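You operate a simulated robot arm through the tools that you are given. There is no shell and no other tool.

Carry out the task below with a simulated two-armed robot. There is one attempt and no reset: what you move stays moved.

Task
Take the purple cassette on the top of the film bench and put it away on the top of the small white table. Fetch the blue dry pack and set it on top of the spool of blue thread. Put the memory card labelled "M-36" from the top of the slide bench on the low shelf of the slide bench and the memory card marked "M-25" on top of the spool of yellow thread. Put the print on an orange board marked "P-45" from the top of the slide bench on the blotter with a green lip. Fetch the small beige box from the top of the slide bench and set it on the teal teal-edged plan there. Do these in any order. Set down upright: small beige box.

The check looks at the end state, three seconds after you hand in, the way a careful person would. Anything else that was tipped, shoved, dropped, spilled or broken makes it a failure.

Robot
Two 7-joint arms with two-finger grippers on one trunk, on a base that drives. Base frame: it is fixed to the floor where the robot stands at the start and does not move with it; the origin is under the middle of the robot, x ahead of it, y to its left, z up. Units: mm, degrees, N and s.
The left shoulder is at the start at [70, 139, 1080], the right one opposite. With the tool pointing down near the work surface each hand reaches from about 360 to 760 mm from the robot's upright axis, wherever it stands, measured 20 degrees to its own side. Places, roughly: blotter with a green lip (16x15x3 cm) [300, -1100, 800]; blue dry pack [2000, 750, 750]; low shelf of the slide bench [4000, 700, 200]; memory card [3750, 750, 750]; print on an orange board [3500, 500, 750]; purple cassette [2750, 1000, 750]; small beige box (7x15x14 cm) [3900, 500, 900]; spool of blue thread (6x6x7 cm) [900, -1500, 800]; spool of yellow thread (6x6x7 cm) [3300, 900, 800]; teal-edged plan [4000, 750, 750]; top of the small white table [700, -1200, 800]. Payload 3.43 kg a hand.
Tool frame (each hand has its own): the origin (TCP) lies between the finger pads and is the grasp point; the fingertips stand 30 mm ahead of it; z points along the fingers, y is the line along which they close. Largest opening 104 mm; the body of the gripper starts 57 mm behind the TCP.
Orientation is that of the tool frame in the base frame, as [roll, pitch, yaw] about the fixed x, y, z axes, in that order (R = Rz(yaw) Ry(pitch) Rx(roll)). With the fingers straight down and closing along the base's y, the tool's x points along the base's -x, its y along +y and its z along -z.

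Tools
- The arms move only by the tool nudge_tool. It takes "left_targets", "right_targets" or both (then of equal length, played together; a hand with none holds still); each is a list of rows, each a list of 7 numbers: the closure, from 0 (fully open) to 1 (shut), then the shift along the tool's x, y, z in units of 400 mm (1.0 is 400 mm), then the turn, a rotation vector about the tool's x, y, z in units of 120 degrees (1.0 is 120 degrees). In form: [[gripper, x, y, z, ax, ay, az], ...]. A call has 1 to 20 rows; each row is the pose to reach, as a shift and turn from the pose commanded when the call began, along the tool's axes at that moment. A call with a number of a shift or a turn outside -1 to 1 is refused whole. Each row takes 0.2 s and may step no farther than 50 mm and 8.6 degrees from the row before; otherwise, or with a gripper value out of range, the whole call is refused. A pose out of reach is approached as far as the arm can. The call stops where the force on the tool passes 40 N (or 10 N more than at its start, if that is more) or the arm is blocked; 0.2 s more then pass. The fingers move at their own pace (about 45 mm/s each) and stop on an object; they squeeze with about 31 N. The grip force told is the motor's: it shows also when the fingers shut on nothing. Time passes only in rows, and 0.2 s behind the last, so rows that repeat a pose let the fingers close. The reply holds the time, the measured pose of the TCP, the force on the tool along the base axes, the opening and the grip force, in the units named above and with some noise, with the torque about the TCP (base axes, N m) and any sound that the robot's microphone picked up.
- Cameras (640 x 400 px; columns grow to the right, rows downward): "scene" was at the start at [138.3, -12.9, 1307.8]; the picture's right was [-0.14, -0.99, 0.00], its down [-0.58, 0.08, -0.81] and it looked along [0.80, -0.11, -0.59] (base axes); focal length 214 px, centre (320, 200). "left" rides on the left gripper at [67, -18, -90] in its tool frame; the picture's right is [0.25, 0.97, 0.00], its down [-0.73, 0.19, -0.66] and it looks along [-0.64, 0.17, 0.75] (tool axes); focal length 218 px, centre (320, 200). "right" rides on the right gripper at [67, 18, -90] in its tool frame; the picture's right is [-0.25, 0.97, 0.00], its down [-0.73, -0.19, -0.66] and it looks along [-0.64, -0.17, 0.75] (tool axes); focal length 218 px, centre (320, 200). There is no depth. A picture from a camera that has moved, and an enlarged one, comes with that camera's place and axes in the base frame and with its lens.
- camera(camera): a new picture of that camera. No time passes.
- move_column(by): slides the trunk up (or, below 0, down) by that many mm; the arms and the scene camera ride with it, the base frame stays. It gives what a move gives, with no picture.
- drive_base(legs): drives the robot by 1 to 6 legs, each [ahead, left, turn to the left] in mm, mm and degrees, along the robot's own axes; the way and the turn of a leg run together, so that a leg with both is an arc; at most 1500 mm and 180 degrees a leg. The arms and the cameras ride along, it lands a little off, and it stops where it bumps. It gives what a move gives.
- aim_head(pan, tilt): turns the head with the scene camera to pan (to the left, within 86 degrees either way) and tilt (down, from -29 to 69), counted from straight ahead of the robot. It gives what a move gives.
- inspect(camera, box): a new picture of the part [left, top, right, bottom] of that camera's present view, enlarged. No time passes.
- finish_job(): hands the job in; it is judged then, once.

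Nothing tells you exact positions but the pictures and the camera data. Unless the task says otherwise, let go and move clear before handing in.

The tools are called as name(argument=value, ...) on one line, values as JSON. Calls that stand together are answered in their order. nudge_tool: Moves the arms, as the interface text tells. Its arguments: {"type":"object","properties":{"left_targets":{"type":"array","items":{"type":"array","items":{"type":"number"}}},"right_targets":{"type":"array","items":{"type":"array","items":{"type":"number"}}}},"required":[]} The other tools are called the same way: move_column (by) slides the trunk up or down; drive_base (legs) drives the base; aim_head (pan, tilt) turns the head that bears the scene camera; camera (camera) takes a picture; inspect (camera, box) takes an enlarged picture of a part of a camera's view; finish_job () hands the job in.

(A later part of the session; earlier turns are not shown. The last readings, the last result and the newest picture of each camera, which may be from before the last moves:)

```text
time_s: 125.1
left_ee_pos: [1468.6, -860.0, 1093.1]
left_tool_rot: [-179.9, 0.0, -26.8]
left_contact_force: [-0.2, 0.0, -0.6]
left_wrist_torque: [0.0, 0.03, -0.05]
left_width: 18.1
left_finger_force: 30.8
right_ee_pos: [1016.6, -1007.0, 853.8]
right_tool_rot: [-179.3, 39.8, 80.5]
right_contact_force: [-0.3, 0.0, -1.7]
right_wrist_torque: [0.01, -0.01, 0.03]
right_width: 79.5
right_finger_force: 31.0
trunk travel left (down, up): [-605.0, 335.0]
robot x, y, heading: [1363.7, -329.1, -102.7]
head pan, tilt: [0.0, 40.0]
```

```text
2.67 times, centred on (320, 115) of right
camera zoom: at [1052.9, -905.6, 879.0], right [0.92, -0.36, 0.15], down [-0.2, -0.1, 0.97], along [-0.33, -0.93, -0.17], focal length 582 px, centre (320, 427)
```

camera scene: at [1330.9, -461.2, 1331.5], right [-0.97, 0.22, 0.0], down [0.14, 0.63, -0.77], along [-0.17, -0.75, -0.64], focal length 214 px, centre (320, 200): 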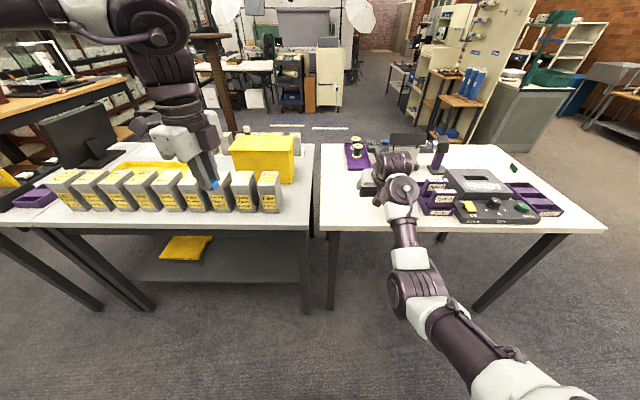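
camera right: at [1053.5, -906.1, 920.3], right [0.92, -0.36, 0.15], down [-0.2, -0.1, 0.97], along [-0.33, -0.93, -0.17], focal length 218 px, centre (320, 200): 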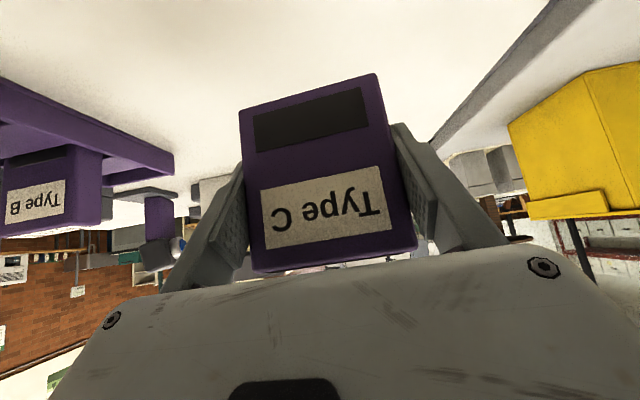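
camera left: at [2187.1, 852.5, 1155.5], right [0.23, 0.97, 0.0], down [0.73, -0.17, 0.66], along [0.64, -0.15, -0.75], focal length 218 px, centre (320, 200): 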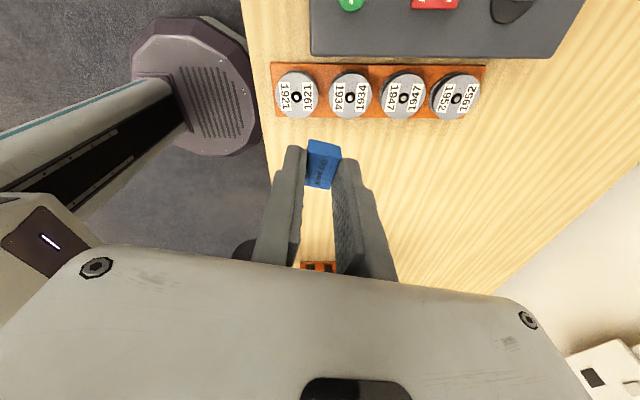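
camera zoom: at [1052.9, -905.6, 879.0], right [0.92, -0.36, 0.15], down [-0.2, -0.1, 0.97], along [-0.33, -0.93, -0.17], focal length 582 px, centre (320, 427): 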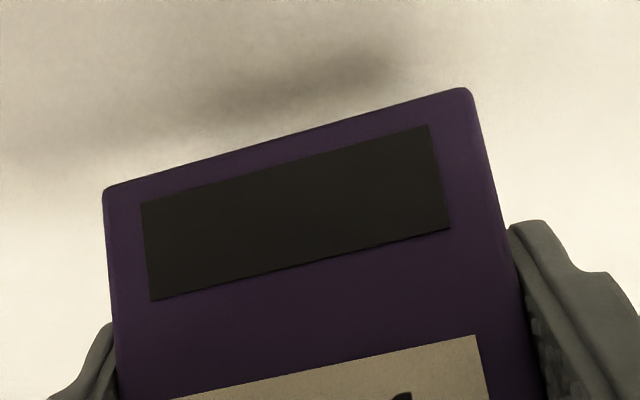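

nudge_tool(right_targets=[[1, 0.0032, 0, 0.0038, 0, 0, 0], [1, 0.0064, 0, 0.0077, 0, 0, 0], [1, 0.0064, 0, 0.0077, 0, 0, 0]])

inspect(camera="right", box=[200, 40, 440, 190])

```text
time_s: 125.9
left_ee_pos: [1469.7, -861.4, 1092.7]
left_tool_rot: [-179.8, 0.0, -26.9]
left_contact_force: [-0.1, -0.3, 0.3]
left_wrist_torque: [0.0, -0.02, 0.02]
left_width: 18.1
left_finger_force: 31.4
right_ee_pos: [1016.8, -1007.1, 849.4]
right_tool_rot: [-179.2, 39.9, 80.5]
right_contact_force: [-0.2, -0.3, -1.7]
right_wrist_torque: [0.04, -0.03, 0.0]
right_width: 79.4
right_finger_force: 30.8
trunk travel left (down, up): [-605.0, 335.0]
robot x, y, heading: [1358.7, -326.2, -103.2]
head pan, tilt: [0.0, 40.0]
```

```text
2.67 times, centred on (320, 115) of right
camera zoom: at [1053.0, -905.7, 875.3], right [0.92, -0.36, 0.15], down [-0.2, -0.1, 0.97], along [-0.33, -0.93, -0.17], focal length 582 px, centre (320, 427)
```

zoom: 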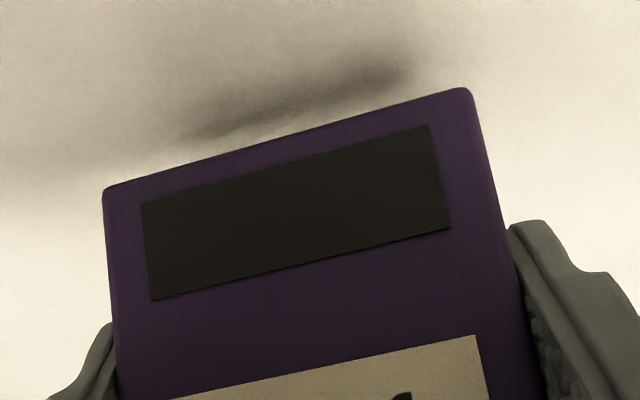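

nudge_tool(right_targets=[[1, 0.0032, 0, 0.0038, 0, 0, 0], [1, 0.0048, 0, 0.0057, 0, 0, 0], [1, 0.0048, 0, 0.0057, 0, 0, 0]])

nudge_tool(right_targets=[[1, 0.0024, 0, 0.0029, 0, 0, 0], [1, 0.0024, 0, 0.0029, 0, 0, 0]])

inspect(camera="right", box=[200, 40, 440, 190])

```text
time_s: 126.7
left_ee_pos: [1467.8, -859.9, 1092.3]
left_tool_rot: [-179.9, -0.1, -26.8]
left_contact_force: [0.3, -0.2, -1.1]
left_wrist_torque: [0.02, 0.02, 0.0]
left_width: 18.2
left_finger_force: 31.0
right_ee_pos: [1015.7, -1007.7, 846.9]
right_tool_rot: [-179.2, 39.9, 80.6]
right_contact_force: [0.4, 0.9, -2.5]
right_wrist_torque: [0.01, 0.01, -0.01]
right_width: 79.5
right_finger_force: 30.4
trunk travel left (down, up): [-605.0, 335.0]
robot x, y, heading: [1358.0, -327.2, -103.1]
head pan, tilt: [0.0, 40.0]
```

```text
time_s: 127.3
left_ee_pos: [1469.6, -860.1, 1092.2]
left_tool_rot: [-179.9, 0.1, -26.8]
left_contact_force: [0.9, -0.1, 0.8]
left_wrist_torque: [0.01, 0.01, 0.01]
left_width: 17.9
left_finger_force: 30.8
right_ee_pos: [1017.4, -1007.5, 843.8]
right_tool_rot: [-179.1, 39.9, 80.5]
right_contact_force: [0.2, -0.1, -1.3]
right_wrist_torque: [0.01, 0.0, 0.01]
right_width: 79.4
right_finger_force: 31.4
trunk travel left (down, up): [-605.0, 335.0]
robot x, y, heading: [1360.5, -328.4, -103.0]
head pan, tilt: [0.0, 40.0]
```

```text
2.67 times, centred on (320, 115) of right
camera zoom: at [1052.9, -906.0, 870.9], right [0.92, -0.36, 0.15], down [-0.2, -0.1, 0.97], along [-0.33, -0.93, -0.17], focal length 582 px, centre (320, 427)
```

zoom: 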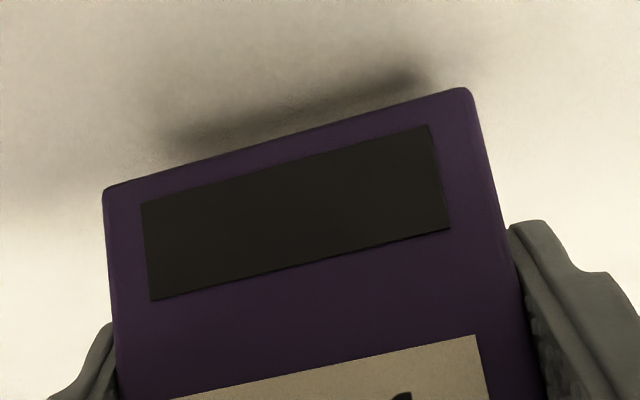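

nudge_tool(right_targets=[[1, 0.0032, 0, 0.0038, 0, 0, 0], [1, 0.0032, 0, 0.0038, 0, 0, 0]])

nudge_tool(right_targets=[[1, 0.0016, 0, 0.0019, 0, 0, 0], [1, 0.0024, 0, 0.0029, 0, 0, 0], [1, 0.0024, 0, 0.0029, 0, 0, 0]])

inspect(camera="right", box=[200, 40, 440, 190])

```text
time_s: 127.9
left_ee_pos: [1468.4, -862.2, 1092.7]
left_tool_rot: [-179.8, 0.0, -26.8]
left_contact_force: [0.7, 0.3, -0.1]
left_wrist_torque: [0.0, 0.01, -0.03]
left_width: 17.9
left_finger_force: 31.4
right_ee_pos: [1016.9, -1007.8, 843.6]
right_tool_rot: [-179.2, 39.9, 80.5]
right_contact_force: [0.0, 0.0, -2.3]
right_wrist_torque: [0.0, -0.02, 0.02]
right_width: 79.6
right_finger_force: 30.5
trunk travel left (down, up): [-605.0, 335.0]
robot x, y, heading: [1359.4, -326.4, -102.9]
head pan, tilt: [0.0, 40.0]
```

```text
time_s: 128.7
left_ee_pos: [1468.9, -861.1, 1093.0]
left_tool_rot: [-179.7, 0.1, -26.8]
left_contact_force: [0.1, 0.0, 0.1]
left_wrist_torque: [0.0, 0.01, -0.03]
left_width: 18.1
left_finger_force: 30.8
right_ee_pos: [1016.0, -1008.2, 841.4]
right_tool_rot: [-179.2, 39.9, 80.6]
right_contact_force: [0.0, 0.3, -1.6]
right_wrist_torque: [0.01, -0.01, 0.04]
right_width: 79.2
right_finger_force: 30.8
trunk travel left (down, up): [-605.0, 335.0]
robot x, y, heading: [1361.8, -326.9, -103.0]
head pan, tilt: [0.0, 40.0]
```

```text
2.67 times, centred on (320, 115) of right
camera zoom: at [1053.0, -906.0, 866.9], right [0.92, -0.36, 0.15], down [-0.2, -0.1, 0.97], along [-0.33, -0.93, -0.17], focal length 582 px, centre (320, 427)
```

zoom: 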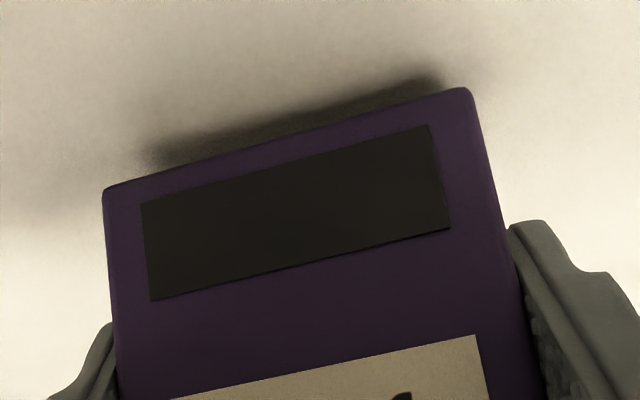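

nudge_tool(right_targets=[[1, 0.0016, 0, 0.0019, 0, 0, 0], [1, 0.0032, 0, 0.0038, 0, 0, 0], [1, 0.0032, 0, 0.0038, 0, 0, 0]])

inspect(camera="right", box=[200, 40, 440, 190])

```text
time_s: 129.5
left_ee_pos: [1468.7, -861.4, 1092.1]
left_tool_rot: [-179.8, 0.1, -26.8]
left_contact_force: [-0.4, 0.7, -0.1]
left_wrist_torque: [0.0, -0.01, -0.02]
left_width: 17.9
left_finger_force: 30.8
right_ee_pos: [1017.1, -1008.0, 838.6]
right_tool_rot: [-179.2, 39.9, 80.5]
right_contact_force: [-0.1, 0.0, -1.9]
right_wrist_torque: [0.01, 0.0, 0.0]
right_width: 79.2
right_finger_force: 30.9
trunk travel left (down, up): [-605.0, 335.0]
robot x, y, heading: [1363.4, -328.9, -102.8]
head pan, tilt: [0.0, 40.0]
```

```text
2.67 times, centred on (320, 115) of right
camera zoom: at [1053.1, -905.6, 864.8], right [0.92, -0.36, 0.15], down [-0.2, -0.1, 0.97], along [-0.33, -0.93, -0.17], focal length 582 px, centre (320, 427)
```

zoom: 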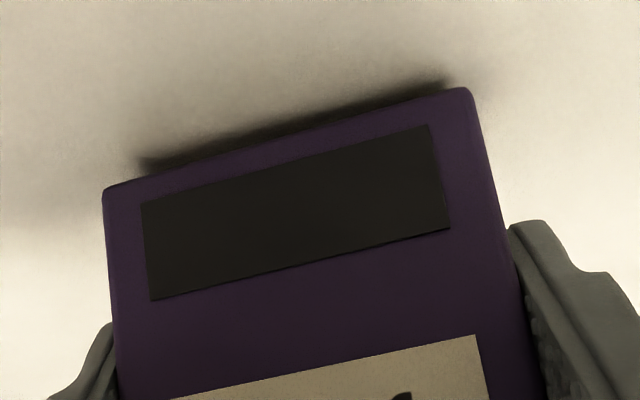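

nudge_tool(right_targets=[[1, 0.0016, 0, 0.0019, 0, 0, 0], [1, 0.0032, 0, 0.0038, 0, 0, 0], [1, 0.0032, 0, 0.0038, 0, 0, 0]])

inspect(camera="right", box=[200, 40, 440, 190])

```text
time_s: 130.3
left_ee_pos: [1467.2, -861.4, 1093.4]
left_tool_rot: [-179.8, 0.0, -26.8]
left_contact_force: [0.3, 0.2, -0.8]
left_wrist_torque: [0.01, -0.01, 0.04]
left_width: 18.0
left_finger_force: 31.1
right_ee_pos: [1017.1, -1007.8, 836.2]
right_tool_rot: [-179.2, 39.9, 80.5]
right_contact_force: [-0.1, -0.7, -1.8]
right_wrist_torque: [0.02, 0.02, 0.0]
right_width: 79.3
right_finger_force: 30.6
trunk travel left (down, up): [-605.0, 335.0]
robot x, y, heading: [1362.9, -326.9, -103.2]
head pan, tilt: [0.0, 40.0]
```

```text
2.67 times, centred on (320, 115) of right
camera zoom: at [1052.9, -905.8, 863.0], right [0.92, -0.36, 0.15], down [-0.2, -0.1, 0.97], along [-0.33, -0.93, -0.17], focal length 582 px, centre (320, 427)
```

zoom: 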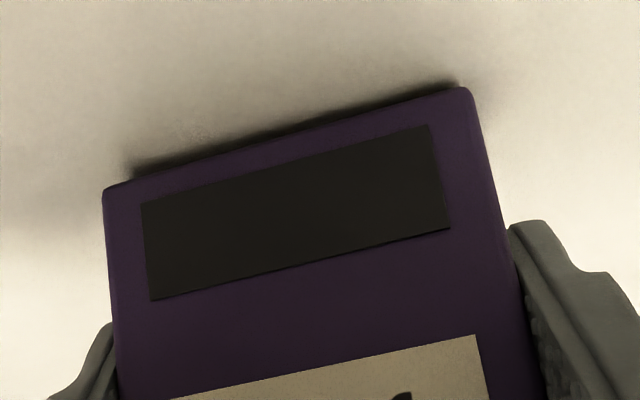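

nudge_tool(right_targets=[[1, 0.0016, 0, 0.0019, 0, 0, 0], [1, 0.0024, 0, 0.0029, 0, 0, 0], [1, 0.0024, 0, 0.0029, 0, 0, 0]])

nudge_tool(right_targets=[[1, 0.0016, 0, 0.0019, 0, 0, 0], [1, 0.0016, 0, 0.0019, 0, 0, 0]])

inspect(camera="right", box=[200, 40, 440, 190])

```text
time_s: 131.1
left_ee_pos: [1469.2, -859.9, 1092.3]
left_tool_rot: [-179.8, 0.0, -26.7]
left_contact_force: [-0.6, -0.1, -0.9]
left_wrist_torque: [0.02, -0.03, 0.0]
left_width: 18.2
left_finger_force: 31.3
right_ee_pos: [1016.0, -1007.5, 836.1]
right_tool_rot: [-179.2, 39.8, 80.5]
right_contact_force: [-0.6, 0.2, -2.2]
right_wrist_torque: [0.03, -0.03, 0.02]
right_width: 79.6
right_finger_force: 30.6
trunk travel left (down, up): [-605.0, 335.0]
robot x, y, heading: [1361.7, -323.8, -102.7]
head pan, tilt: [0.0, 40.0]
```

```text
time_s: 131.7
left_ee_pos: [1469.0, -860.1, 1093.0]
left_tool_rot: [-179.9, 0.0, -26.8]
left_contact_force: [0.1, -0.6, -0.6]
left_wrist_torque: [-0.02, -0.01, -0.05]
left_width: 18.2
left_finger_force: 31.3
right_ee_pos: [1017.9, -1008.6, 834.5]
right_tool_rot: [-179.2, 40.0, 80.4]
right_contact_force: [-1.2, -0.1, -0.9]
right_wrist_torque: [-0.02, -0.02, 0.0]
right_width: 79.5
right_finger_force: 30.6
trunk travel left (down, up): [-605.0, 335.0]
robot x, y, heading: [1361.7, -331.5, -102.6]
head pan, tilt: [0.0, 40.0]
```

```text
2.67 times, centred on (320, 115) of right
camera zoom: at [1052.8, -906.0, 860.2], right [0.92, -0.36, 0.15], down [-0.2, -0.1, 0.97], along [-0.33, -0.93, -0.17], focal length 582 px, centre (320, 427)
```

zoom: 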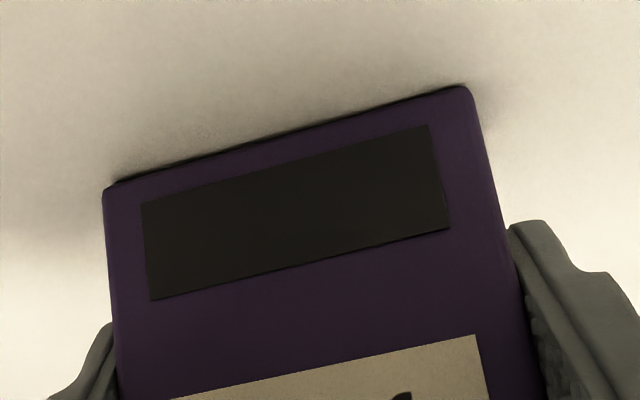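

nudge_tool(right_targets=[[1, 0.0016, 0, 0.0019, 0, 0, 0], [1, 0.0016, 0, 0.0019, 0, 0, 0]])

nudge_tool(right_targets=[[1, 0.0012, 0, 0.0015, 0, 0, 0], [1, 0.0012, 0, 0.0015, 0, 0, 0]])

inspect(camera="right", box=[200, 40, 440, 190])

```text
time_s: 132.3
left_ee_pos: [1469.2, -861.2, 1093.9]
left_tool_rot: [-179.8, 0.0, -26.8]
left_contact_force: [0.6, 0.3, -0.1]
left_wrist_torque: [-0.03, 0.03, -0.03]
left_width: 18.5
left_finger_force: 31.3
right_ee_pos: [1016.8, -1007.2, 834.0]
right_tool_rot: [-179.2, 40.0, 80.4]
right_contact_force: [-0.2, -1.4, 1.9]
right_wrist_torque: [-0.06, -0.09, -0.05]
right_width: 79.5
right_finger_force: 31.1
trunk travel left (down, up): [-605.0, 335.0]
robot x, y, heading: [1359.7, -328.3, -102.9]
head pan, tilt: [0.0, 40.0]
```

```text
time_s: 132.9
left_ee_pos: [1468.4, -860.9, 1093.6]
left_tool_rot: [-179.7, 0.0, -26.8]
left_contact_force: [-0.7, 1.0, 0.2]
left_wrist_torque: [-0.01, -0.03, -0.01]
left_width: 18.1
left_finger_force: 31.2
right_ee_pos: [1016.4, -1008.2, 834.9]
right_tool_rot: [-179.2, 40.1, 80.5]
right_contact_force: [-0.8, -1.5, 6.1]
right_wrist_torque: [-0.08, -0.22, -0.02]
right_width: 79.5
right_finger_force: 31.5
trunk travel left (down, up): [-605.0, 335.0]
robot x, y, heading: [1360.1, -330.0, -103.0]
head pan, tilt: [0.0, 40.0]
```

```text
2.67 times, centred on (320, 115) of right
camera zoom: at [1053.2, -905.6, 859.8], right [0.92, -0.36, 0.15], down [-0.2, -0.1, 0.97], along [-0.33, -0.93, -0.17], focal length 582 px, centre (320, 427)
```

zoom: 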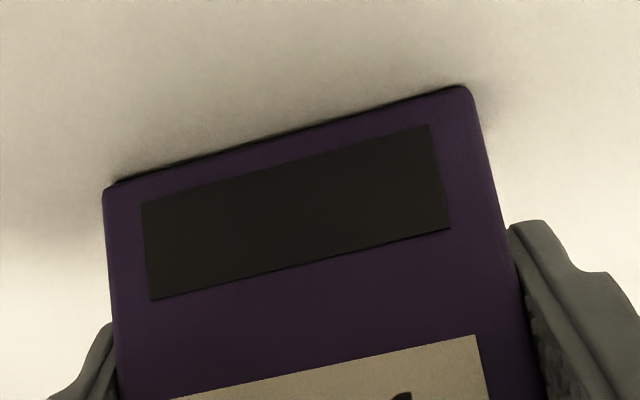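

Contact (about 6 N): the table top is at z ≈ 764. I release by opening the right gripper.

nudge_tool(right_targets=[[0.6, 0, 0, -0.001, 0, 0, 0], [0.2, 0, 0, -0.001, 0, 0, 0], [0, 0, 0, -0.001, 0, 0, 0], [0, 0, 0, -0.001, 0, 0, 0]])

camera(camera="right")

```text
time_s: 133.9
left_ee_pos: [1469.2, -861.1, 1093.1]
left_tool_rot: [-179.8, 0.2, -26.8]
left_contact_force: [-0.1, -0.2, -0.3]
left_wrist_torque: [0.01, 0.03, 0.06]
left_width: 18.1
left_finger_force: 30.7
right_ee_pos: [1018.3, -1007.5, 834.1]
right_tool_rot: [-179.2, 39.8, 80.5]
right_contact_force: [-0.7, 0.8, 1.2]
right_wrist_torque: [-0.05, 0.01, -0.03]
right_width: 104.2
right_finger_force: 0.1
trunk travel left (down, up): [-605.0, 335.0]
robot x, y, heading: [1358.5, -329.4, -102.8]
head pan, tilt: [0.0, 40.0]
```

```text
taken
camera right: at [1053.5, -905.9, 858.8], right [0.92, -0.36, 0.15], down [-0.2, -0.1, 0.97], along [-0.33, -0.93, -0.17], focal length 218 px, centre (320, 200)
```

right: 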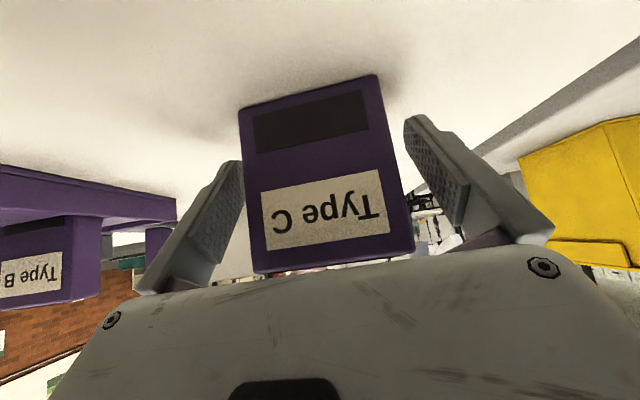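

The cassette stands free on the table. I raise the trunk straight up to withdraw.

move_column(by=200)

camera(camera="right")

camera(camera="scene")

```text
time_s: 136.1
left_ee_pos: [1469.2, -861.1, 1293.2]
left_tool_rot: [-179.8, 0.0, -26.9]
left_contact_force: [-0.3, -0.4, 0.1]
left_wrist_torque: [0.0, -0.01, -0.02]
left_width: 17.9
left_finger_force: 30.8
right_ee_pos: [1018.4, -1007.3, 1033.0]
right_tool_rot: [-179.2, 39.9, 80.5]
right_contact_force: [0.1, 0.0, 0.1]
right_wrist_torque: [0.01, -0.02, 0.0]
right_width: 103.8
right_finger_force: 0.1
trunk travel left (down, up): [-805.0, 135.0]
robot x, y, heading: [1358.8, -326.9, -103.0]
head pan, tilt: [0.0, 40.0]
```

```text
taken
camera right: at [1053.4, -906.0, 1058.8], right [0.92, -0.36, 0.15], down [-0.2, -0.1, 0.97], along [-0.33, -0.93, -0.17], focal length 218 px, centre (320, 200)
```

right: 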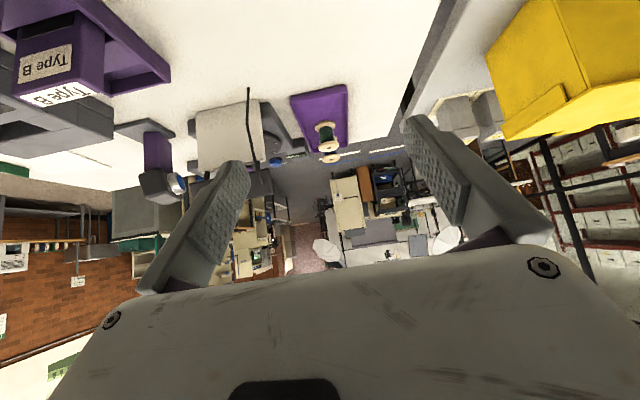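

```text
taken
camera scene: at [1331.0, -461.3, 1531.5], right [-0.97, 0.22, 0.0], down [0.14, 0.63, -0.77], along [-0.17, -0.75, -0.64], focal length 214 px, centre (320, 200)
```

scene: 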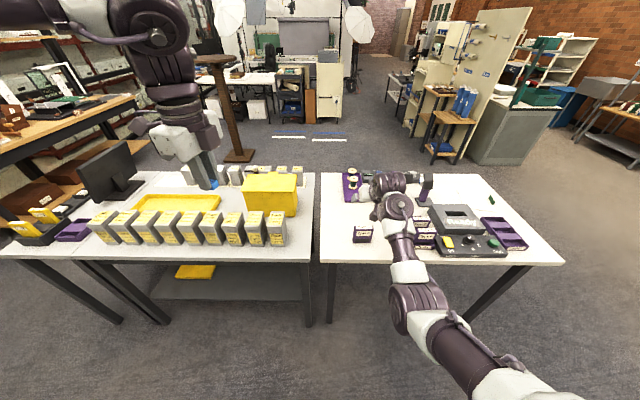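

Cassette placed. Now the blue pack in the left hand goes to the blue spool; I'll zoom in on the spool tray.

inspect(camera="scene", box=[320, 150, 416, 210])

inspect(camera="right", box=[170, 60, 410, 210])

```text
6.67 times, centred on (368, 180) of scene
camera zoom: at [1331.0, -461.3, 1531.5], right [-0.97, 0.22, 0.0], down [0.14, 0.63, -0.77], along [-0.17, -0.75, -0.64], focal length 1430 px, centre (0, 333)
```

zoom: 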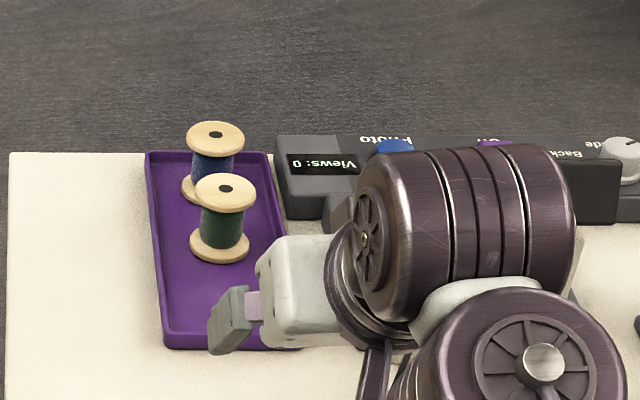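

```text
2.67 times, centred on (290, 135) of right
camera zoom: at [1053.4, -906.0, 1058.8], right [0.92, -0.36, 0.15], down [-0.2, -0.1, 0.97], along [-0.33, -0.93, -0.17], focal length 582 px, centre (400, 373)
```

zoom: 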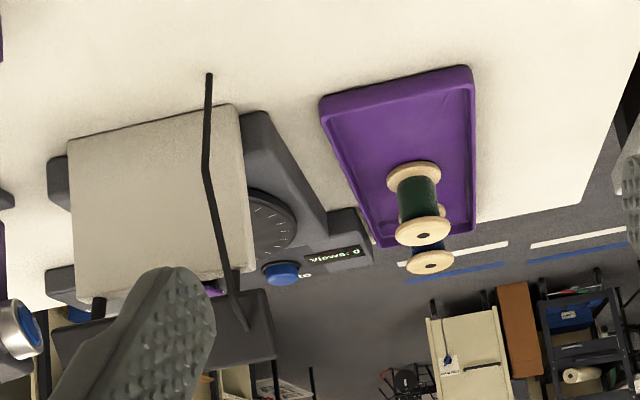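

The blue spool is at about [896, −1503] (green one 90 mm in front), best reached from the far side. First I'll back away from the table and try to restore the right arm's posture in open space.

drive_base(legs=[[-420, 0, 0]])

aim_head(pan=-35, tilt=45)

camera(camera="scene")

```text
time_s: 138.7
left_ee_pos: [1561.0, -456.8, 1292.6]
left_tool_rot: [-179.7, 0.0, -27.0]
left_contact_force: [0.6, 0.1, 0.1]
left_wrist_torque: [0.02, -0.04, 0.0]
left_width: 18.1
left_finger_force: 31.4
right_ee_pos: [1107.8, -601.7, 1032.5]
right_tool_rot: [-179.2, 39.9, 80.4]
right_contact_force: [0.0, 0.6, 0.2]
right_wrist_torque: [0.02, -0.03, 0.01]
right_width: 103.9
right_finger_force: 0.0
trunk travel left (down, up): [-805.0, 135.0]
robot x, y, heading: [1455.0, 77.6, -102.9]
head pan, tilt: [0.0, 40.0]
```

```text
time_s: 139.7
left_ee_pos: [1561.4, -455.6, 1293.2]
left_tool_rot: [-179.8, 0.1, -26.9]
left_contact_force: [-0.4, 0.0, -0.7]
left_wrist_torque: [0.03, -0.01, 0.0]
left_width: 18.0
left_finger_force: 30.6
right_ee_pos: [1108.6, -602.0, 1033.2]
right_tool_rot: [-179.2, 40.0, 80.4]
right_contact_force: [1.3, -0.1, 0.2]
right_wrist_torque: [0.01, 0.01, 0.0]
right_width: 104.1
right_finger_force: 0.1
trunk travel left (down, up): [-805.0, 135.0]
robot x, y, heading: [1452.2, 75.7, -102.8]
head pan, tilt: [-35.0, 45.0]
```

```text
taken
camera scene: at [1382.7, -27.7, 1524.3], right [-0.67, 0.74, 0.0], down [0.53, 0.47, -0.71], along [-0.53, -0.47, -0.71], focal length 214 px, centre (320, 200)
```

scene: 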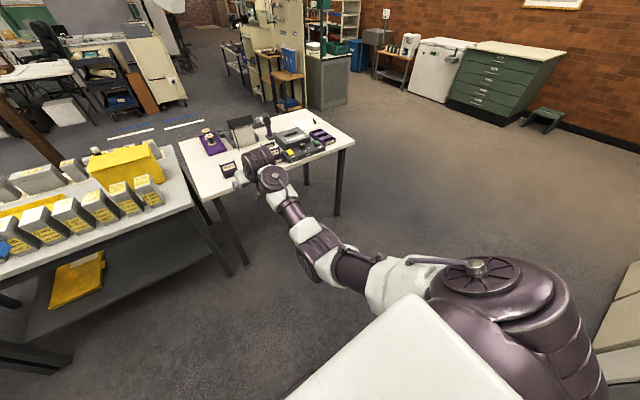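

Open space here. I'll swing the empty right hand so that it points left (inward), which should drive the elbow outward.

nudge_tool(right_targets=[[0, -0.0279, 0.0434, -0.0333, -0.0522, 0, 0.0438], [0, -0.0558, 0.0868, -0.0665, -0.1044, 0, 0.0876], [0, -0.0837, 0.1302, -0.0998, -0.1567, 0, 0.1315], [0, -0.1116, 0.1736, -0.1331, -0.2089, 0, 0.1753], [0, -0.1395, 0.217, -0.1664, -0.2611, 0, 0.2191], [0, -0.1675, 0.2605, -0.1996, -0.3134, 0, 0.2629], [0, -0.1954, 0.3039, -0.2329, -0.3656, 0, 0.3067], [0, -0.2233, 0.3473, -0.2662, -0.4178, 0, 0.3505], [0, -0.2512, 0.3907, -0.2995, -0.47, 0, 0.3944], [0, -0.2791, 0.4341, -0.3327, -0.5223, 0, 0.4382], [0, -0.307, 0.4775, -0.366, -0.5745, 0, 0.482]])

camera(camera="scene")

```text
time_s: 142.1
left_ee_pos: [1561.9, -454.7, 1293.0]
left_tool_rot: [-179.8, 0.0, -27.0]
left_contact_force: [-0.1, 0.3, -0.1]
left_wrist_torque: [0.0, -0.01, -0.01]
left_width: 18.0
left_finger_force: 31.2
right_ee_pos: [1300.0, -634.2, 1223.0]
right_tool_rot: [90.4, 0.4, 39.9]
right_contact_force: [0.4, -0.2, -0.4]
right_wrist_torque: [0.03, -0.01, -0.01]
right_width: 104.1
right_finger_force: 0.1
trunk travel left (down, up): [-805.0, 135.0]
robot x, y, heading: [1451.7, 75.4, -103.1]
head pan, tilt: [-35.0, 45.0]
```

```text
taken
camera scene: at [1382.9, -27.2, 1524.3], right [-0.67, 0.74, 0.0], down [0.53, 0.47, -0.71], along [-0.53, -0.47, -0.71], focal length 214 px, centre (320, 200)
```

scene: 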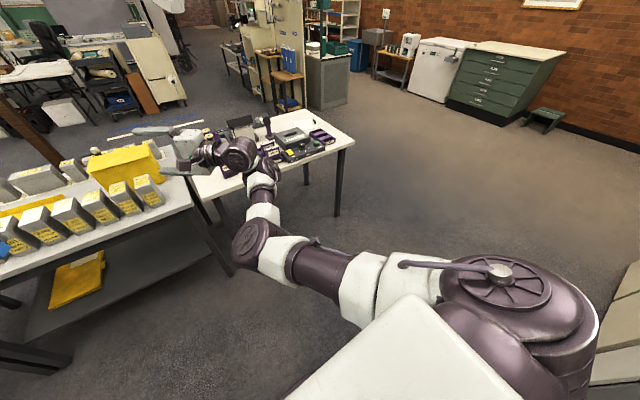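

nudge_tool(right_targets=[[0, 0.072, 0, -0.0622, 0, 0.0556, 0], [0, 0.144, 0, -0.1244, 0, 0.1111, 0], [0, 0.216, 0, -0.1867, 0, 0.1667, 0], [0, 0.288, 0, -0.2489, 0, 0.2222, 0], [0, 0.36, 0, -0.3111, 0, 0.2778, 0], [0, 0.432, 0, -0.3733, 0, 0.3333, 0], [0, 0.504, 0, -0.4356, 0, 0.3889, 0], [0, 0.576, 0, -0.4978, 0, 0.4444, 0], [0, 0.648, 0, -0.56, 0, 0.5, 0]])

camera(camera="scene")

```text
time_s: 144.1
left_ee_pos: [1560.2, -455.1, 1294.2]
left_tool_rot: [-179.8, 0.1, -27.0]
left_contact_force: [-0.2, -0.3, 0.1]
left_wrist_torque: [-0.01, -0.04, -0.01]
left_width: 18.1
left_finger_force: 31.1
right_ee_pos: [1355.0, -296.6, 1223.0]
right_tool_rot: [90.6, -0.3, 99.9]
right_contact_force: [0.7, 0.2, -0.5]
right_wrist_torque: [-0.01, 0.02, -0.02]
right_width: 103.8
right_finger_force: 0.1
trunk travel left (down, up): [-805.0, 135.0]
robot x, y, heading: [1452.4, 81.9, -102.9]
head pan, tilt: [-35.0, 45.0]
```

```text
taken
camera scene: at [1383.1, -26.6, 1524.4], right [-0.67, 0.74, 0.0], down [0.53, 0.47, -0.71], along [-0.53, -0.47, -0.71], focal length 214 px, centre (320, 200)
```

scene: 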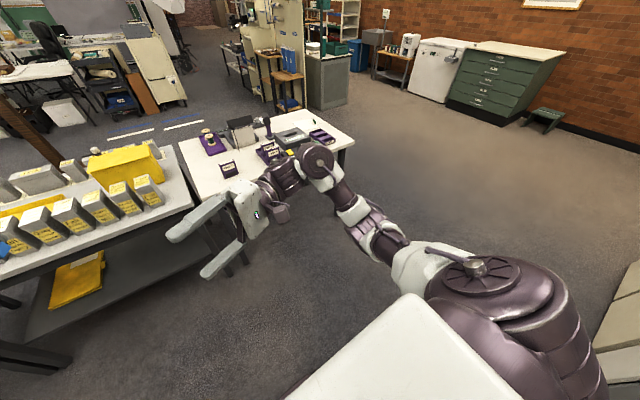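

The elbow has moved outward. Now I turn the hand back to pointing down, with the wrist well up, to bring the elbow to its normal side.

nudge_tool(right_targets=[[0, 0.0063, -0.0215, -0.0468, 0.0616, -0.0123, 0.0123], [0, 0.0125, -0.0429, -0.0937, 0.1232, -0.0247, 0.0247], [0, 0.0188, -0.0644, -0.1405, 0.1848, -0.037, 0.037], [0, 0.025, -0.0858, -0.1873, 0.2463, -0.0493, 0.0493], [0, 0.0313, -0.1073, -0.2342, 0.3079, -0.0617, 0.0617], [0, 0.0375, -0.1288, -0.281, 0.3695, -0.074, 0.074], [0, 0.0438, -0.1502, -0.3278, 0.4311, -0.0863, 0.0863], [0, 0.05, -0.1717, -0.3747, 0.4927, -0.0987, 0.0987], [0, 0.0563, -0.1931, -0.4215, 0.5543, -0.111, 0.111], [0, 0.0625, -0.2146, -0.4683, 0.6158, -0.1233, 0.1233], [0, 0.0688, -0.236, -0.5152, 0.6774, -0.1357, 0.1357], [0, 0.075, -0.2575, -0.562, 0.739, -0.148, 0.148]])

camera(camera="scene")

```text
time_s: 146.7
left_ee_pos: [1561.4, -455.8, 1291.7]
left_tool_rot: [-179.8, 0.0, -27.0]
left_contact_force: [0.1, 0.2, -0.1]
left_wrist_torque: [0.04, 0.0, -0.01]
left_width: 17.9
left_finger_force: 31.3
right_ee_pos: [1125.8, -306.5, 1122.1]
right_tool_rot: [-179.3, 0.1, 77.2]
right_contact_force: [0.2, 0.1, -0.9]
right_wrist_torque: [0.02, 0.02, 0.03]
right_width: 103.8
right_finger_force: 0.0
trunk travel left (down, up): [-805.0, 135.0]
robot x, y, heading: [1452.4, 75.8, -102.9]
head pan, tilt: [-35.0, 45.0]
```

```text
taken
camera scene: at [1383.4, -27.6, 1524.3], right [-0.67, 0.74, 0.0], down [0.53, 0.47, -0.71], along [-0.53, -0.47, -0.71], focal length 214 px, centre (320, 200)
```

scene: 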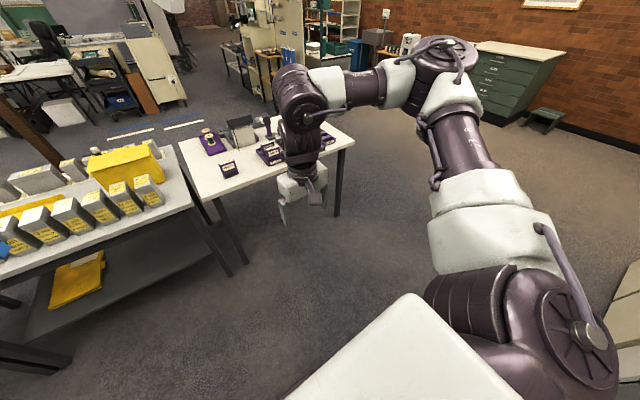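

The right arm is back in its normal elbow-up posture. Now I drive around the west end of the white table to its far side to place the blue pack.

drive_base(legs=[[0, 0, -77], [1500, 100, 0], [500, 100, 0]])

aim_head(pan=60, tilt=25)

camera(camera="scene")

```text
refused: leg 2 is longer than a leg can be; nothing moved
```

```text
time_s: 148.4
left_ee_pos: [1561.0, -454.6, 1292.4]
left_tool_rot: [-179.7, -0.1, -27.0]
left_contact_force: [0.4, 0.1, -0.5]
left_wrist_torque: [-0.01, -0.03, 0.01]
left_width: 17.9
left_finger_force: 30.7
right_ee_pos: [1126.1, -306.0, 1122.7]
right_tool_rot: [-179.5, -0.1, 77.1]
right_contact_force: [-0.7, 0.0, -0.3]
right_wrist_torque: [-0.02, 0.01, 0.01]
right_width: 104.2
right_finger_force: 0.1
trunk travel left (down, up): [-805.0, 135.0]
robot x, y, heading: [1454.7, 75.7, -103.3]
head pan, tilt: [60.0, 25.0]
```

```text
taken
camera scene: at [1510.4, -35.8, 1554.9], right [-0.68, -0.73, 0.0], down [-0.31, 0.29, -0.91], along [0.66, -0.62, -0.42], focal length 214 px, centre (320, 200)
```

scene: 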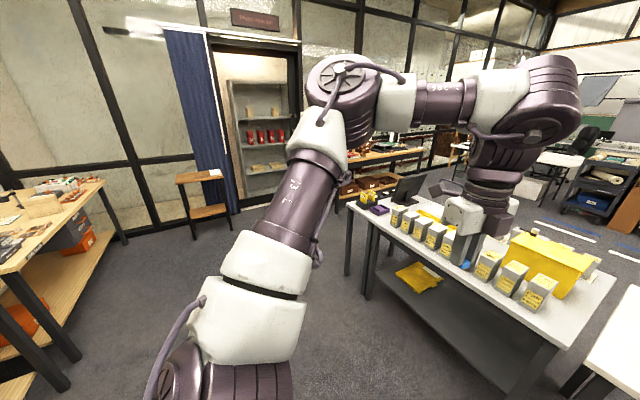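

drive_base(legs=[[0, 0, -77], [1450, 100, 0], [550, 50, 0]])

aim_head(pan=70, tilt=25)

camera(camera="scene")

aim_head(pan=0, tilt=25)

camera(camera="scene")

```text
time_s: 161.6
left_ee_pos: [-1022.6, -264.8, 1293.8]
left_tool_rot: [-179.9, 0.0, -105.0]
left_contact_force: [-0.1, -0.5, 0.2]
left_wrist_torque: [0.0, 0.0, 0.01]
left_width: 18.0
left_finger_force: 30.9
right_ee_pos: [-966.9, 191.1, 1124.3]
right_tool_rot: [-179.4, 0.0, -1.1]
right_contact_force: [-1.0, 0.4, 1.3]
right_wrist_torque: [0.03, 0.04, 0.01]
right_width: 104.2
right_finger_force: 0.2
trunk travel left (down, up): [-805.0, 135.0]
robot x, y, heading: [-522.5, -46.8, 179.0]
head pan, tilt: [60.0, 25.0]
```

```text
time_s: 162.3
left_ee_pos: [-1025.1, -265.6, 1293.5]
left_tool_rot: [-179.7, 0.1, -105.2]
left_contact_force: [-0.5, 0.2, -0.3]
left_wrist_torque: [-0.05, -0.03, -0.02]
left_width: 18.0
left_finger_force: 31.0
right_ee_pos: [-968.9, 191.6, 1121.6]
right_tool_rot: [-179.4, -0.1, -1.0]
right_contact_force: [-0.1, -0.4, 0.5]
right_wrist_torque: [-0.01, 0.0, 0.0]
right_width: 104.0
right_finger_force: 0.0
trunk travel left (down, up): [-805.0, 135.0]
robot x, y, heading: [-521.9, -48.4, 179.1]
head pan, tilt: [70.0, 25.0]
```

```text
taken
camera scene: at [-607.7, -136.0, 1554.9], right [-0.93, 0.36, 0.0], down [0.15, 0.39, -0.91], along [-0.33, -0.84, -0.42], focal length 214 px, centre (320, 200)
```

scene: 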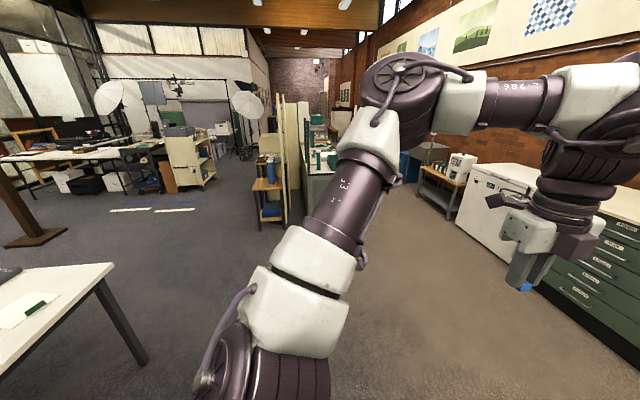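

```text
time_s: 163.7
left_ee_pos: [-1022.9, -264.9, 1292.2]
left_tool_rot: [-179.7, 0.0, -105.1]
left_contact_force: [-0.2, -0.6, -0.2]
left_wrist_torque: [-0.03, 0.01, 0.01]
left_width: 18.0
left_finger_force: 31.1
right_ee_pos: [-966.2, 191.8, 1122.6]
right_tool_rot: [-179.4, 0.1, -0.9]
right_contact_force: [-0.3, -0.1, 0.5]
right_wrist_torque: [-0.04, -0.01, 0.01]
right_width: 104.1
right_finger_force: 0.1
trunk travel left (down, up): [-805.0, 135.0]
robot x, y, heading: [-526.4, -48.4, 178.8]
head pan, tilt: [0.0, 25.0]
```

```text
taken
camera scene: at [-666.3, -48.3, 1554.8], right [0.02, 1.0, 0.0], down [0.42, -0.01, -0.91], along [-0.91, 0.02, -0.42], focal length 214 px, centre (320, 200)
```

scene: 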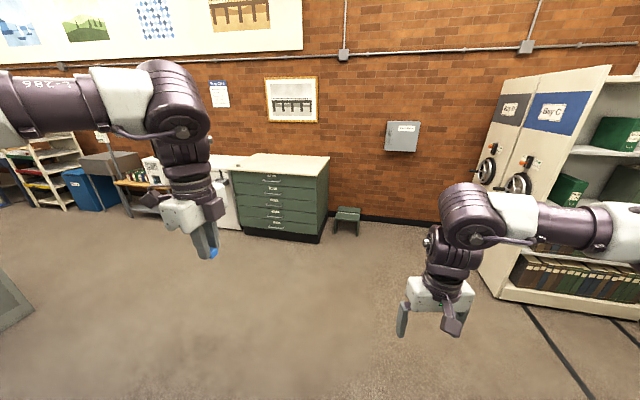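

drive_base(legs=[[0, 0, 91], [1450, 0, 0], [500, 0, 0], [0, 0, 90], [1000, 0, 0]])

aim_head(pan=60, tilt=35)

camera(camera="scene")

```text
time_s: 186.1
left_ee_pos: [926.5, -1834.5, 1292.7]
left_tool_rot: [-179.8, 0.0, 75.5]
left_contact_force: [0.3, -1.0, -0.2]
left_wrist_torque: [0.0, -0.01, -0.01]
left_width: 18.1
left_finger_force: 31.1
right_ee_pos: [875.3, -2291.9, 1123.1]
right_tool_rot: [-179.4, 0.1, 179.7]
right_contact_force: [-0.6, 0.1, 0.0]
right_wrist_torque: [-0.02, 0.0, 0.0]
right_width: 103.8
right_finger_force: 0.1
trunk travel left (down, up): [-805.0, 135.0]
robot x, y, heading: [428.5, -2053.7, -0.8]
head pan, tilt: [0.0, 25.0]
```

```text
time_s: 187.4
left_ee_pos: [925.7, -1834.3, 1293.4]
left_tool_rot: [-179.8, 0.1, 75.5]
left_contact_force: [-0.7, -0.1, -0.3]
left_wrist_torque: [0.01, 0.02, -0.05]
left_width: 18.2
left_finger_force: 30.5
right_ee_pos: [875.7, -2292.0, 1122.5]
right_tool_rot: [-179.4, 0.0, 179.7]
right_contact_force: [-0.7, -1.0, 0.1]
right_wrist_torque: [-0.02, -0.03, 0.0]
right_width: 104.2
right_finger_force: 0.0
trunk travel left (down, up): [-805.0, 135.0]
robot x, y, heading: [426.9, -2049.9, -0.3]
head pan, tilt: [60.0, 35.0]
```

```text
taken
camera scene: at [526.3, -1980.7, 1539.1], right [0.86, -0.51, 0.0], down [-0.29, -0.49, -0.82], along [0.42, 0.71, -0.57], focal length 214 px, centre (320, 200)
```

scene: 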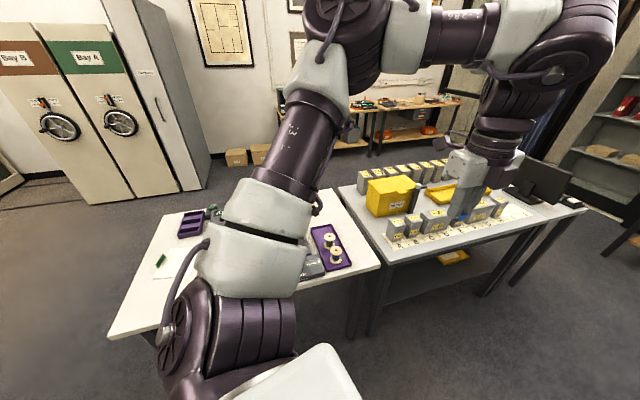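

I'm south of the table now. I'll move so the blue spool lies ahead-left at comfortable reach and face the table squarely.

drive_base(legs=[[524, -61, 0], [0, 0, 76]])

aim_head(pan=10, tilt=40)

camera(camera="scene")

camera(camera="left")

```text
time_s: 193.8
left_ee_pos: [867.4, -1585.6, 1293.2]
left_tool_rot: [-179.8, -0.1, 151.9]
left_contact_force: [0.2, 0.2, -0.2]
left_wrist_torque: [-0.01, 0.0, 0.01]
left_width: 18.3
left_finger_force: 31.0
right_ee_pos: [1298.5, -1743.6, 1121.9]
right_tool_rot: [-179.6, 0.0, -103.8]
right_contact_force: [0.0, -0.1, 0.1]
right_wrist_torque: [-0.01, 0.0, 0.01]
right_width: 103.9
right_finger_force: 0.2
trunk travel left (down, up): [-805.0, 135.0]
robot x, y, heading: [964.3, -2121.6, 76.0]
head pan, tilt: [60.0, 35.0]
```

```text
time_s: 195.0
left_ee_pos: [865.9, -1586.3, 1293.3]
left_tool_rot: [-179.8, 0.0, 151.9]
left_contact_force: [-1.1, 0.0, 0.1]
left_wrist_torque: [-0.01, -0.01, -0.01]
left_width: 17.8
left_finger_force: 30.8
right_ee_pos: [1298.3, -1742.3, 1122.2]
right_tool_rot: [-179.3, 0.0, -103.7]
right_contact_force: [0.7, -0.4, 0.3]
right_wrist_torque: [0.0, -0.02, 0.01]
right_width: 103.9
right_finger_force: 0.1
trunk travel left (down, up): [-805.0, 135.0]
robot x, y, heading: [966.1, -2119.3, 75.8]
head pan, tilt: [10.0, 40.0]
```

```text
taken
camera scene: at [983.6, -1987.5, 1531.5], right [1.0, -0.07, 0.0], down [-0.05, -0.64, -0.77], along [0.05, 0.76, -0.64], focal length 214 px, centre (320, 200)
```

scene: 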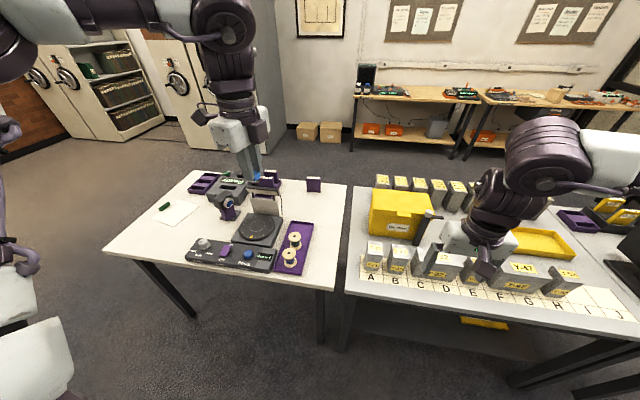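

```text
taken
camera left: at [798.7, -1568.1, 1383.2], right [0.23, 0.97, 0.0], down [0.73, -0.17, 0.66], along [0.64, -0.15, -0.75], focal length 218 px, centre (320, 200)
```

left: 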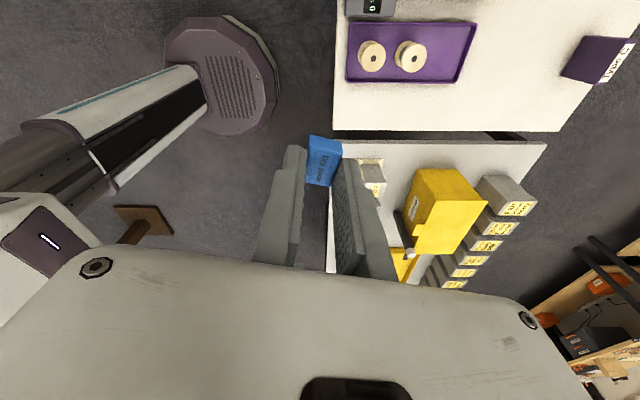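

Good view from the south side. Let me zoom on the spools from both cameras to get the blue spool's position.

inspect(camera="left", box=[330, 10, 490, 110])

inspect(camera="scene", box=[240, 210, 336, 270])

```text
4.00 times, centred on (410, 60) of left
camera zoom: at [798.7, -1568.1, 1383.2], right [0.23, 0.97, 0.0], down [0.73, -0.17, 0.66], along [0.64, -0.15, -0.75], focal length 873 px, centre (-40, 760)
```

zoom: 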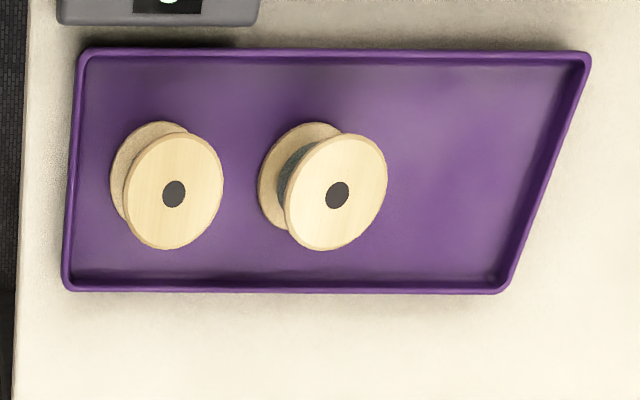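

```text
6.67 times, centred on (288, 240) of scene
camera zoom: at [983.6, -1987.5, 1531.5], right [1.0, -0.07, 0.0], down [-0.05, -0.64, -0.77], along [0.05, 0.76, -0.64], focal length 1430 px, centre (533, -67)
```

zoom: 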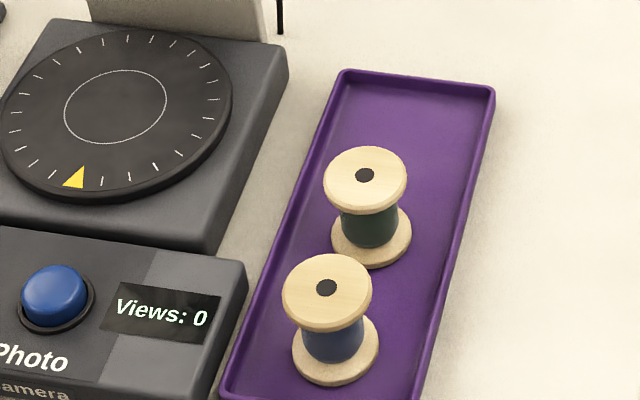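

The blue spool is the southern one at about [898, −1477]. I'll raise/retract the right hand, lower the trunk to normal working height, and bring the left hand over the spool.

nudge_tool(right_targets=[[0, 0.04, 0, -0.08, 0, 0, 0], [0, 0.08, 0, -0.17, 0, 0, 0], [0, 0.12, 0, -0.27, 0, 0, 0], [0, 0.15, 0, -0.375, 0, 0, 0]])

move_column(by=-200)

camera(camera="scene")

```text
time_s: 196.0
left_ee_pos: [864.4, -1587.0, 1292.9]
left_tool_rot: [-179.9, 0.0, 152.0]
left_contact_force: [-1.3, -0.3, 0.7]
left_wrist_torque: [-0.02, 0.01, 0.01]
left_width: 18.3
left_finger_force: 31.4
right_ee_pos: [1281.0, -1802.7, 1274.8]
right_tool_rot: [-179.3, 0.0, -103.9]
right_contact_force: [0.3, -0.4, -0.8]
right_wrist_torque: [0.01, 0.0, 0.0]
right_width: 104.1
right_finger_force: 0.1
trunk travel left (down, up): [-805.0, 135.0]
robot x, y, heading: [964.1, -2123.3, 75.9]
head pan, tilt: [10.0, 40.0]
```

```text
time_s: 198.2
left_ee_pos: [866.5, -1586.8, 1092.8]
left_tool_rot: [-179.8, 0.2, 151.8]
left_contact_force: [0.6, -0.7, 0.3]
left_wrist_torque: [0.0, 0.01, 0.03]
left_width: 18.1
left_finger_force: 31.3
right_ee_pos: [1283.4, -1801.4, 1072.5]
right_tool_rot: [-179.4, 0.0, -103.8]
right_contact_force: [0.2, -0.1, -0.6]
right_wrist_torque: [0.03, 0.03, -0.01]
right_width: 104.2
right_finger_force: 0.1
trunk travel left (down, up): [-605.0, 335.0]
robot x, y, heading: [964.6, -2119.8, 76.1]
head pan, tilt: [10.0, 40.0]
```

```text
taken
camera scene: at [983.5, -1987.7, 1331.6], right [1.0, -0.07, 0.0], down [-0.05, -0.64, -0.77], along [0.05, 0.76, -0.64], focal length 214 px, centre (320, 200)
```

scene: 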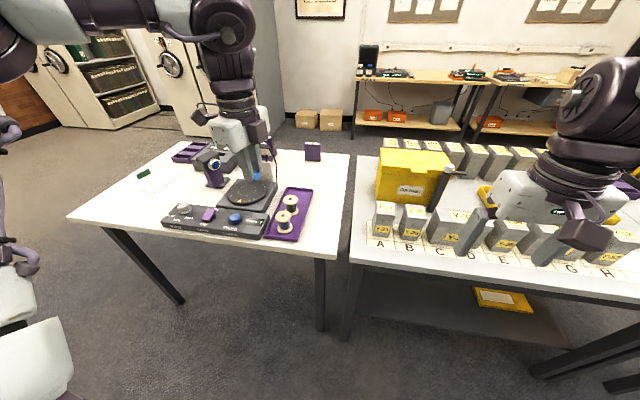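

nudge_tool(left_targets=[[1, 0.015, 0.07, 0.07, 0, 0, 0], [1, 0.03, 0.14, 0.14, 0, 0, 0], [1, 0.045, 0.21, 0.22, 0, 0, 0], [1, 0.06, 0.28, 0.3, 0, 0, 0], [1, 0.06, 0.28, 0.3325, 0, 0, 0]])

camera(camera="left")

inspect(camera="scene", box=[200, 130, 392, 250])

```text
time_s: 199.4
left_ee_pos: [898.1, -1476.4, 959.5]
left_tool_rot: [-179.9, 0.0, 152.0]
left_contact_force: [-0.3, 0.1, 0.5]
left_wrist_torque: [-0.01, -0.05, 0.01]
left_width: 18.1
left_finger_force: 31.4
right_ee_pos: [1281.5, -1800.3, 1074.0]
right_tool_rot: [-179.4, -0.1, -103.7]
right_contact_force: [0.1, 0.3, 0.8]
right_wrist_torque: [-0.01, -0.01, 0.0]
right_width: 104.2
right_finger_force: 0.0
trunk travel left (down, up): [-605.0, 335.0]
robot x, y, heading: [961.3, -2119.4, 75.7]
head pan, tilt: [10.0, 40.0]
```

```text
taken
camera left: at [830.5, -1459.2, 1049.4], right [0.23, 0.97, 0.0], down [0.73, -0.17, 0.66], along [0.64, -0.15, -0.75], focal length 218 px, centre (320, 200)
```

left: 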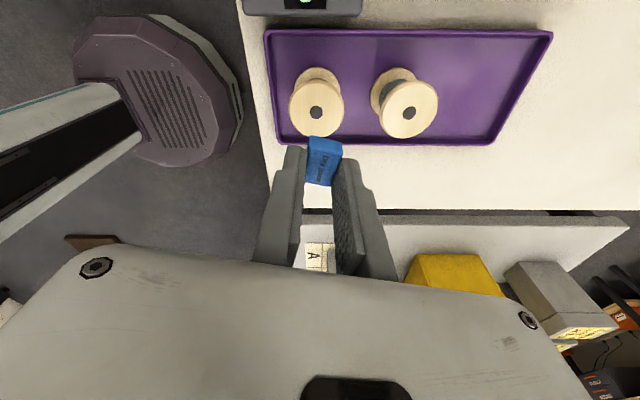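

```text
3.33 times, centred on (296, 190) of scene
camera zoom: at [982.6, -1988.4, 1331.7], right [1.0, -0.07, 0.0], down [-0.05, -0.64, -0.77], along [0.06, 0.76, -0.64], focal length 715 px, centre (400, 233)
```

zoom: 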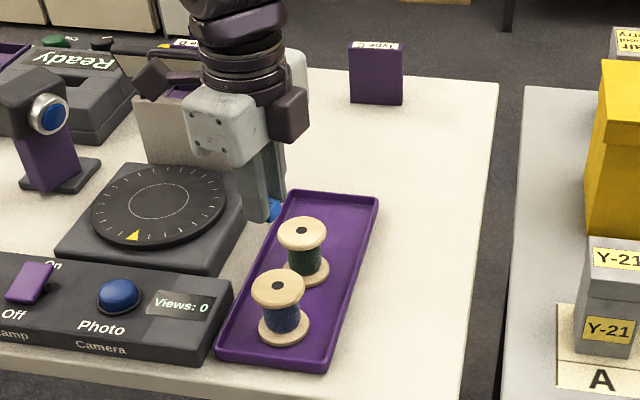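

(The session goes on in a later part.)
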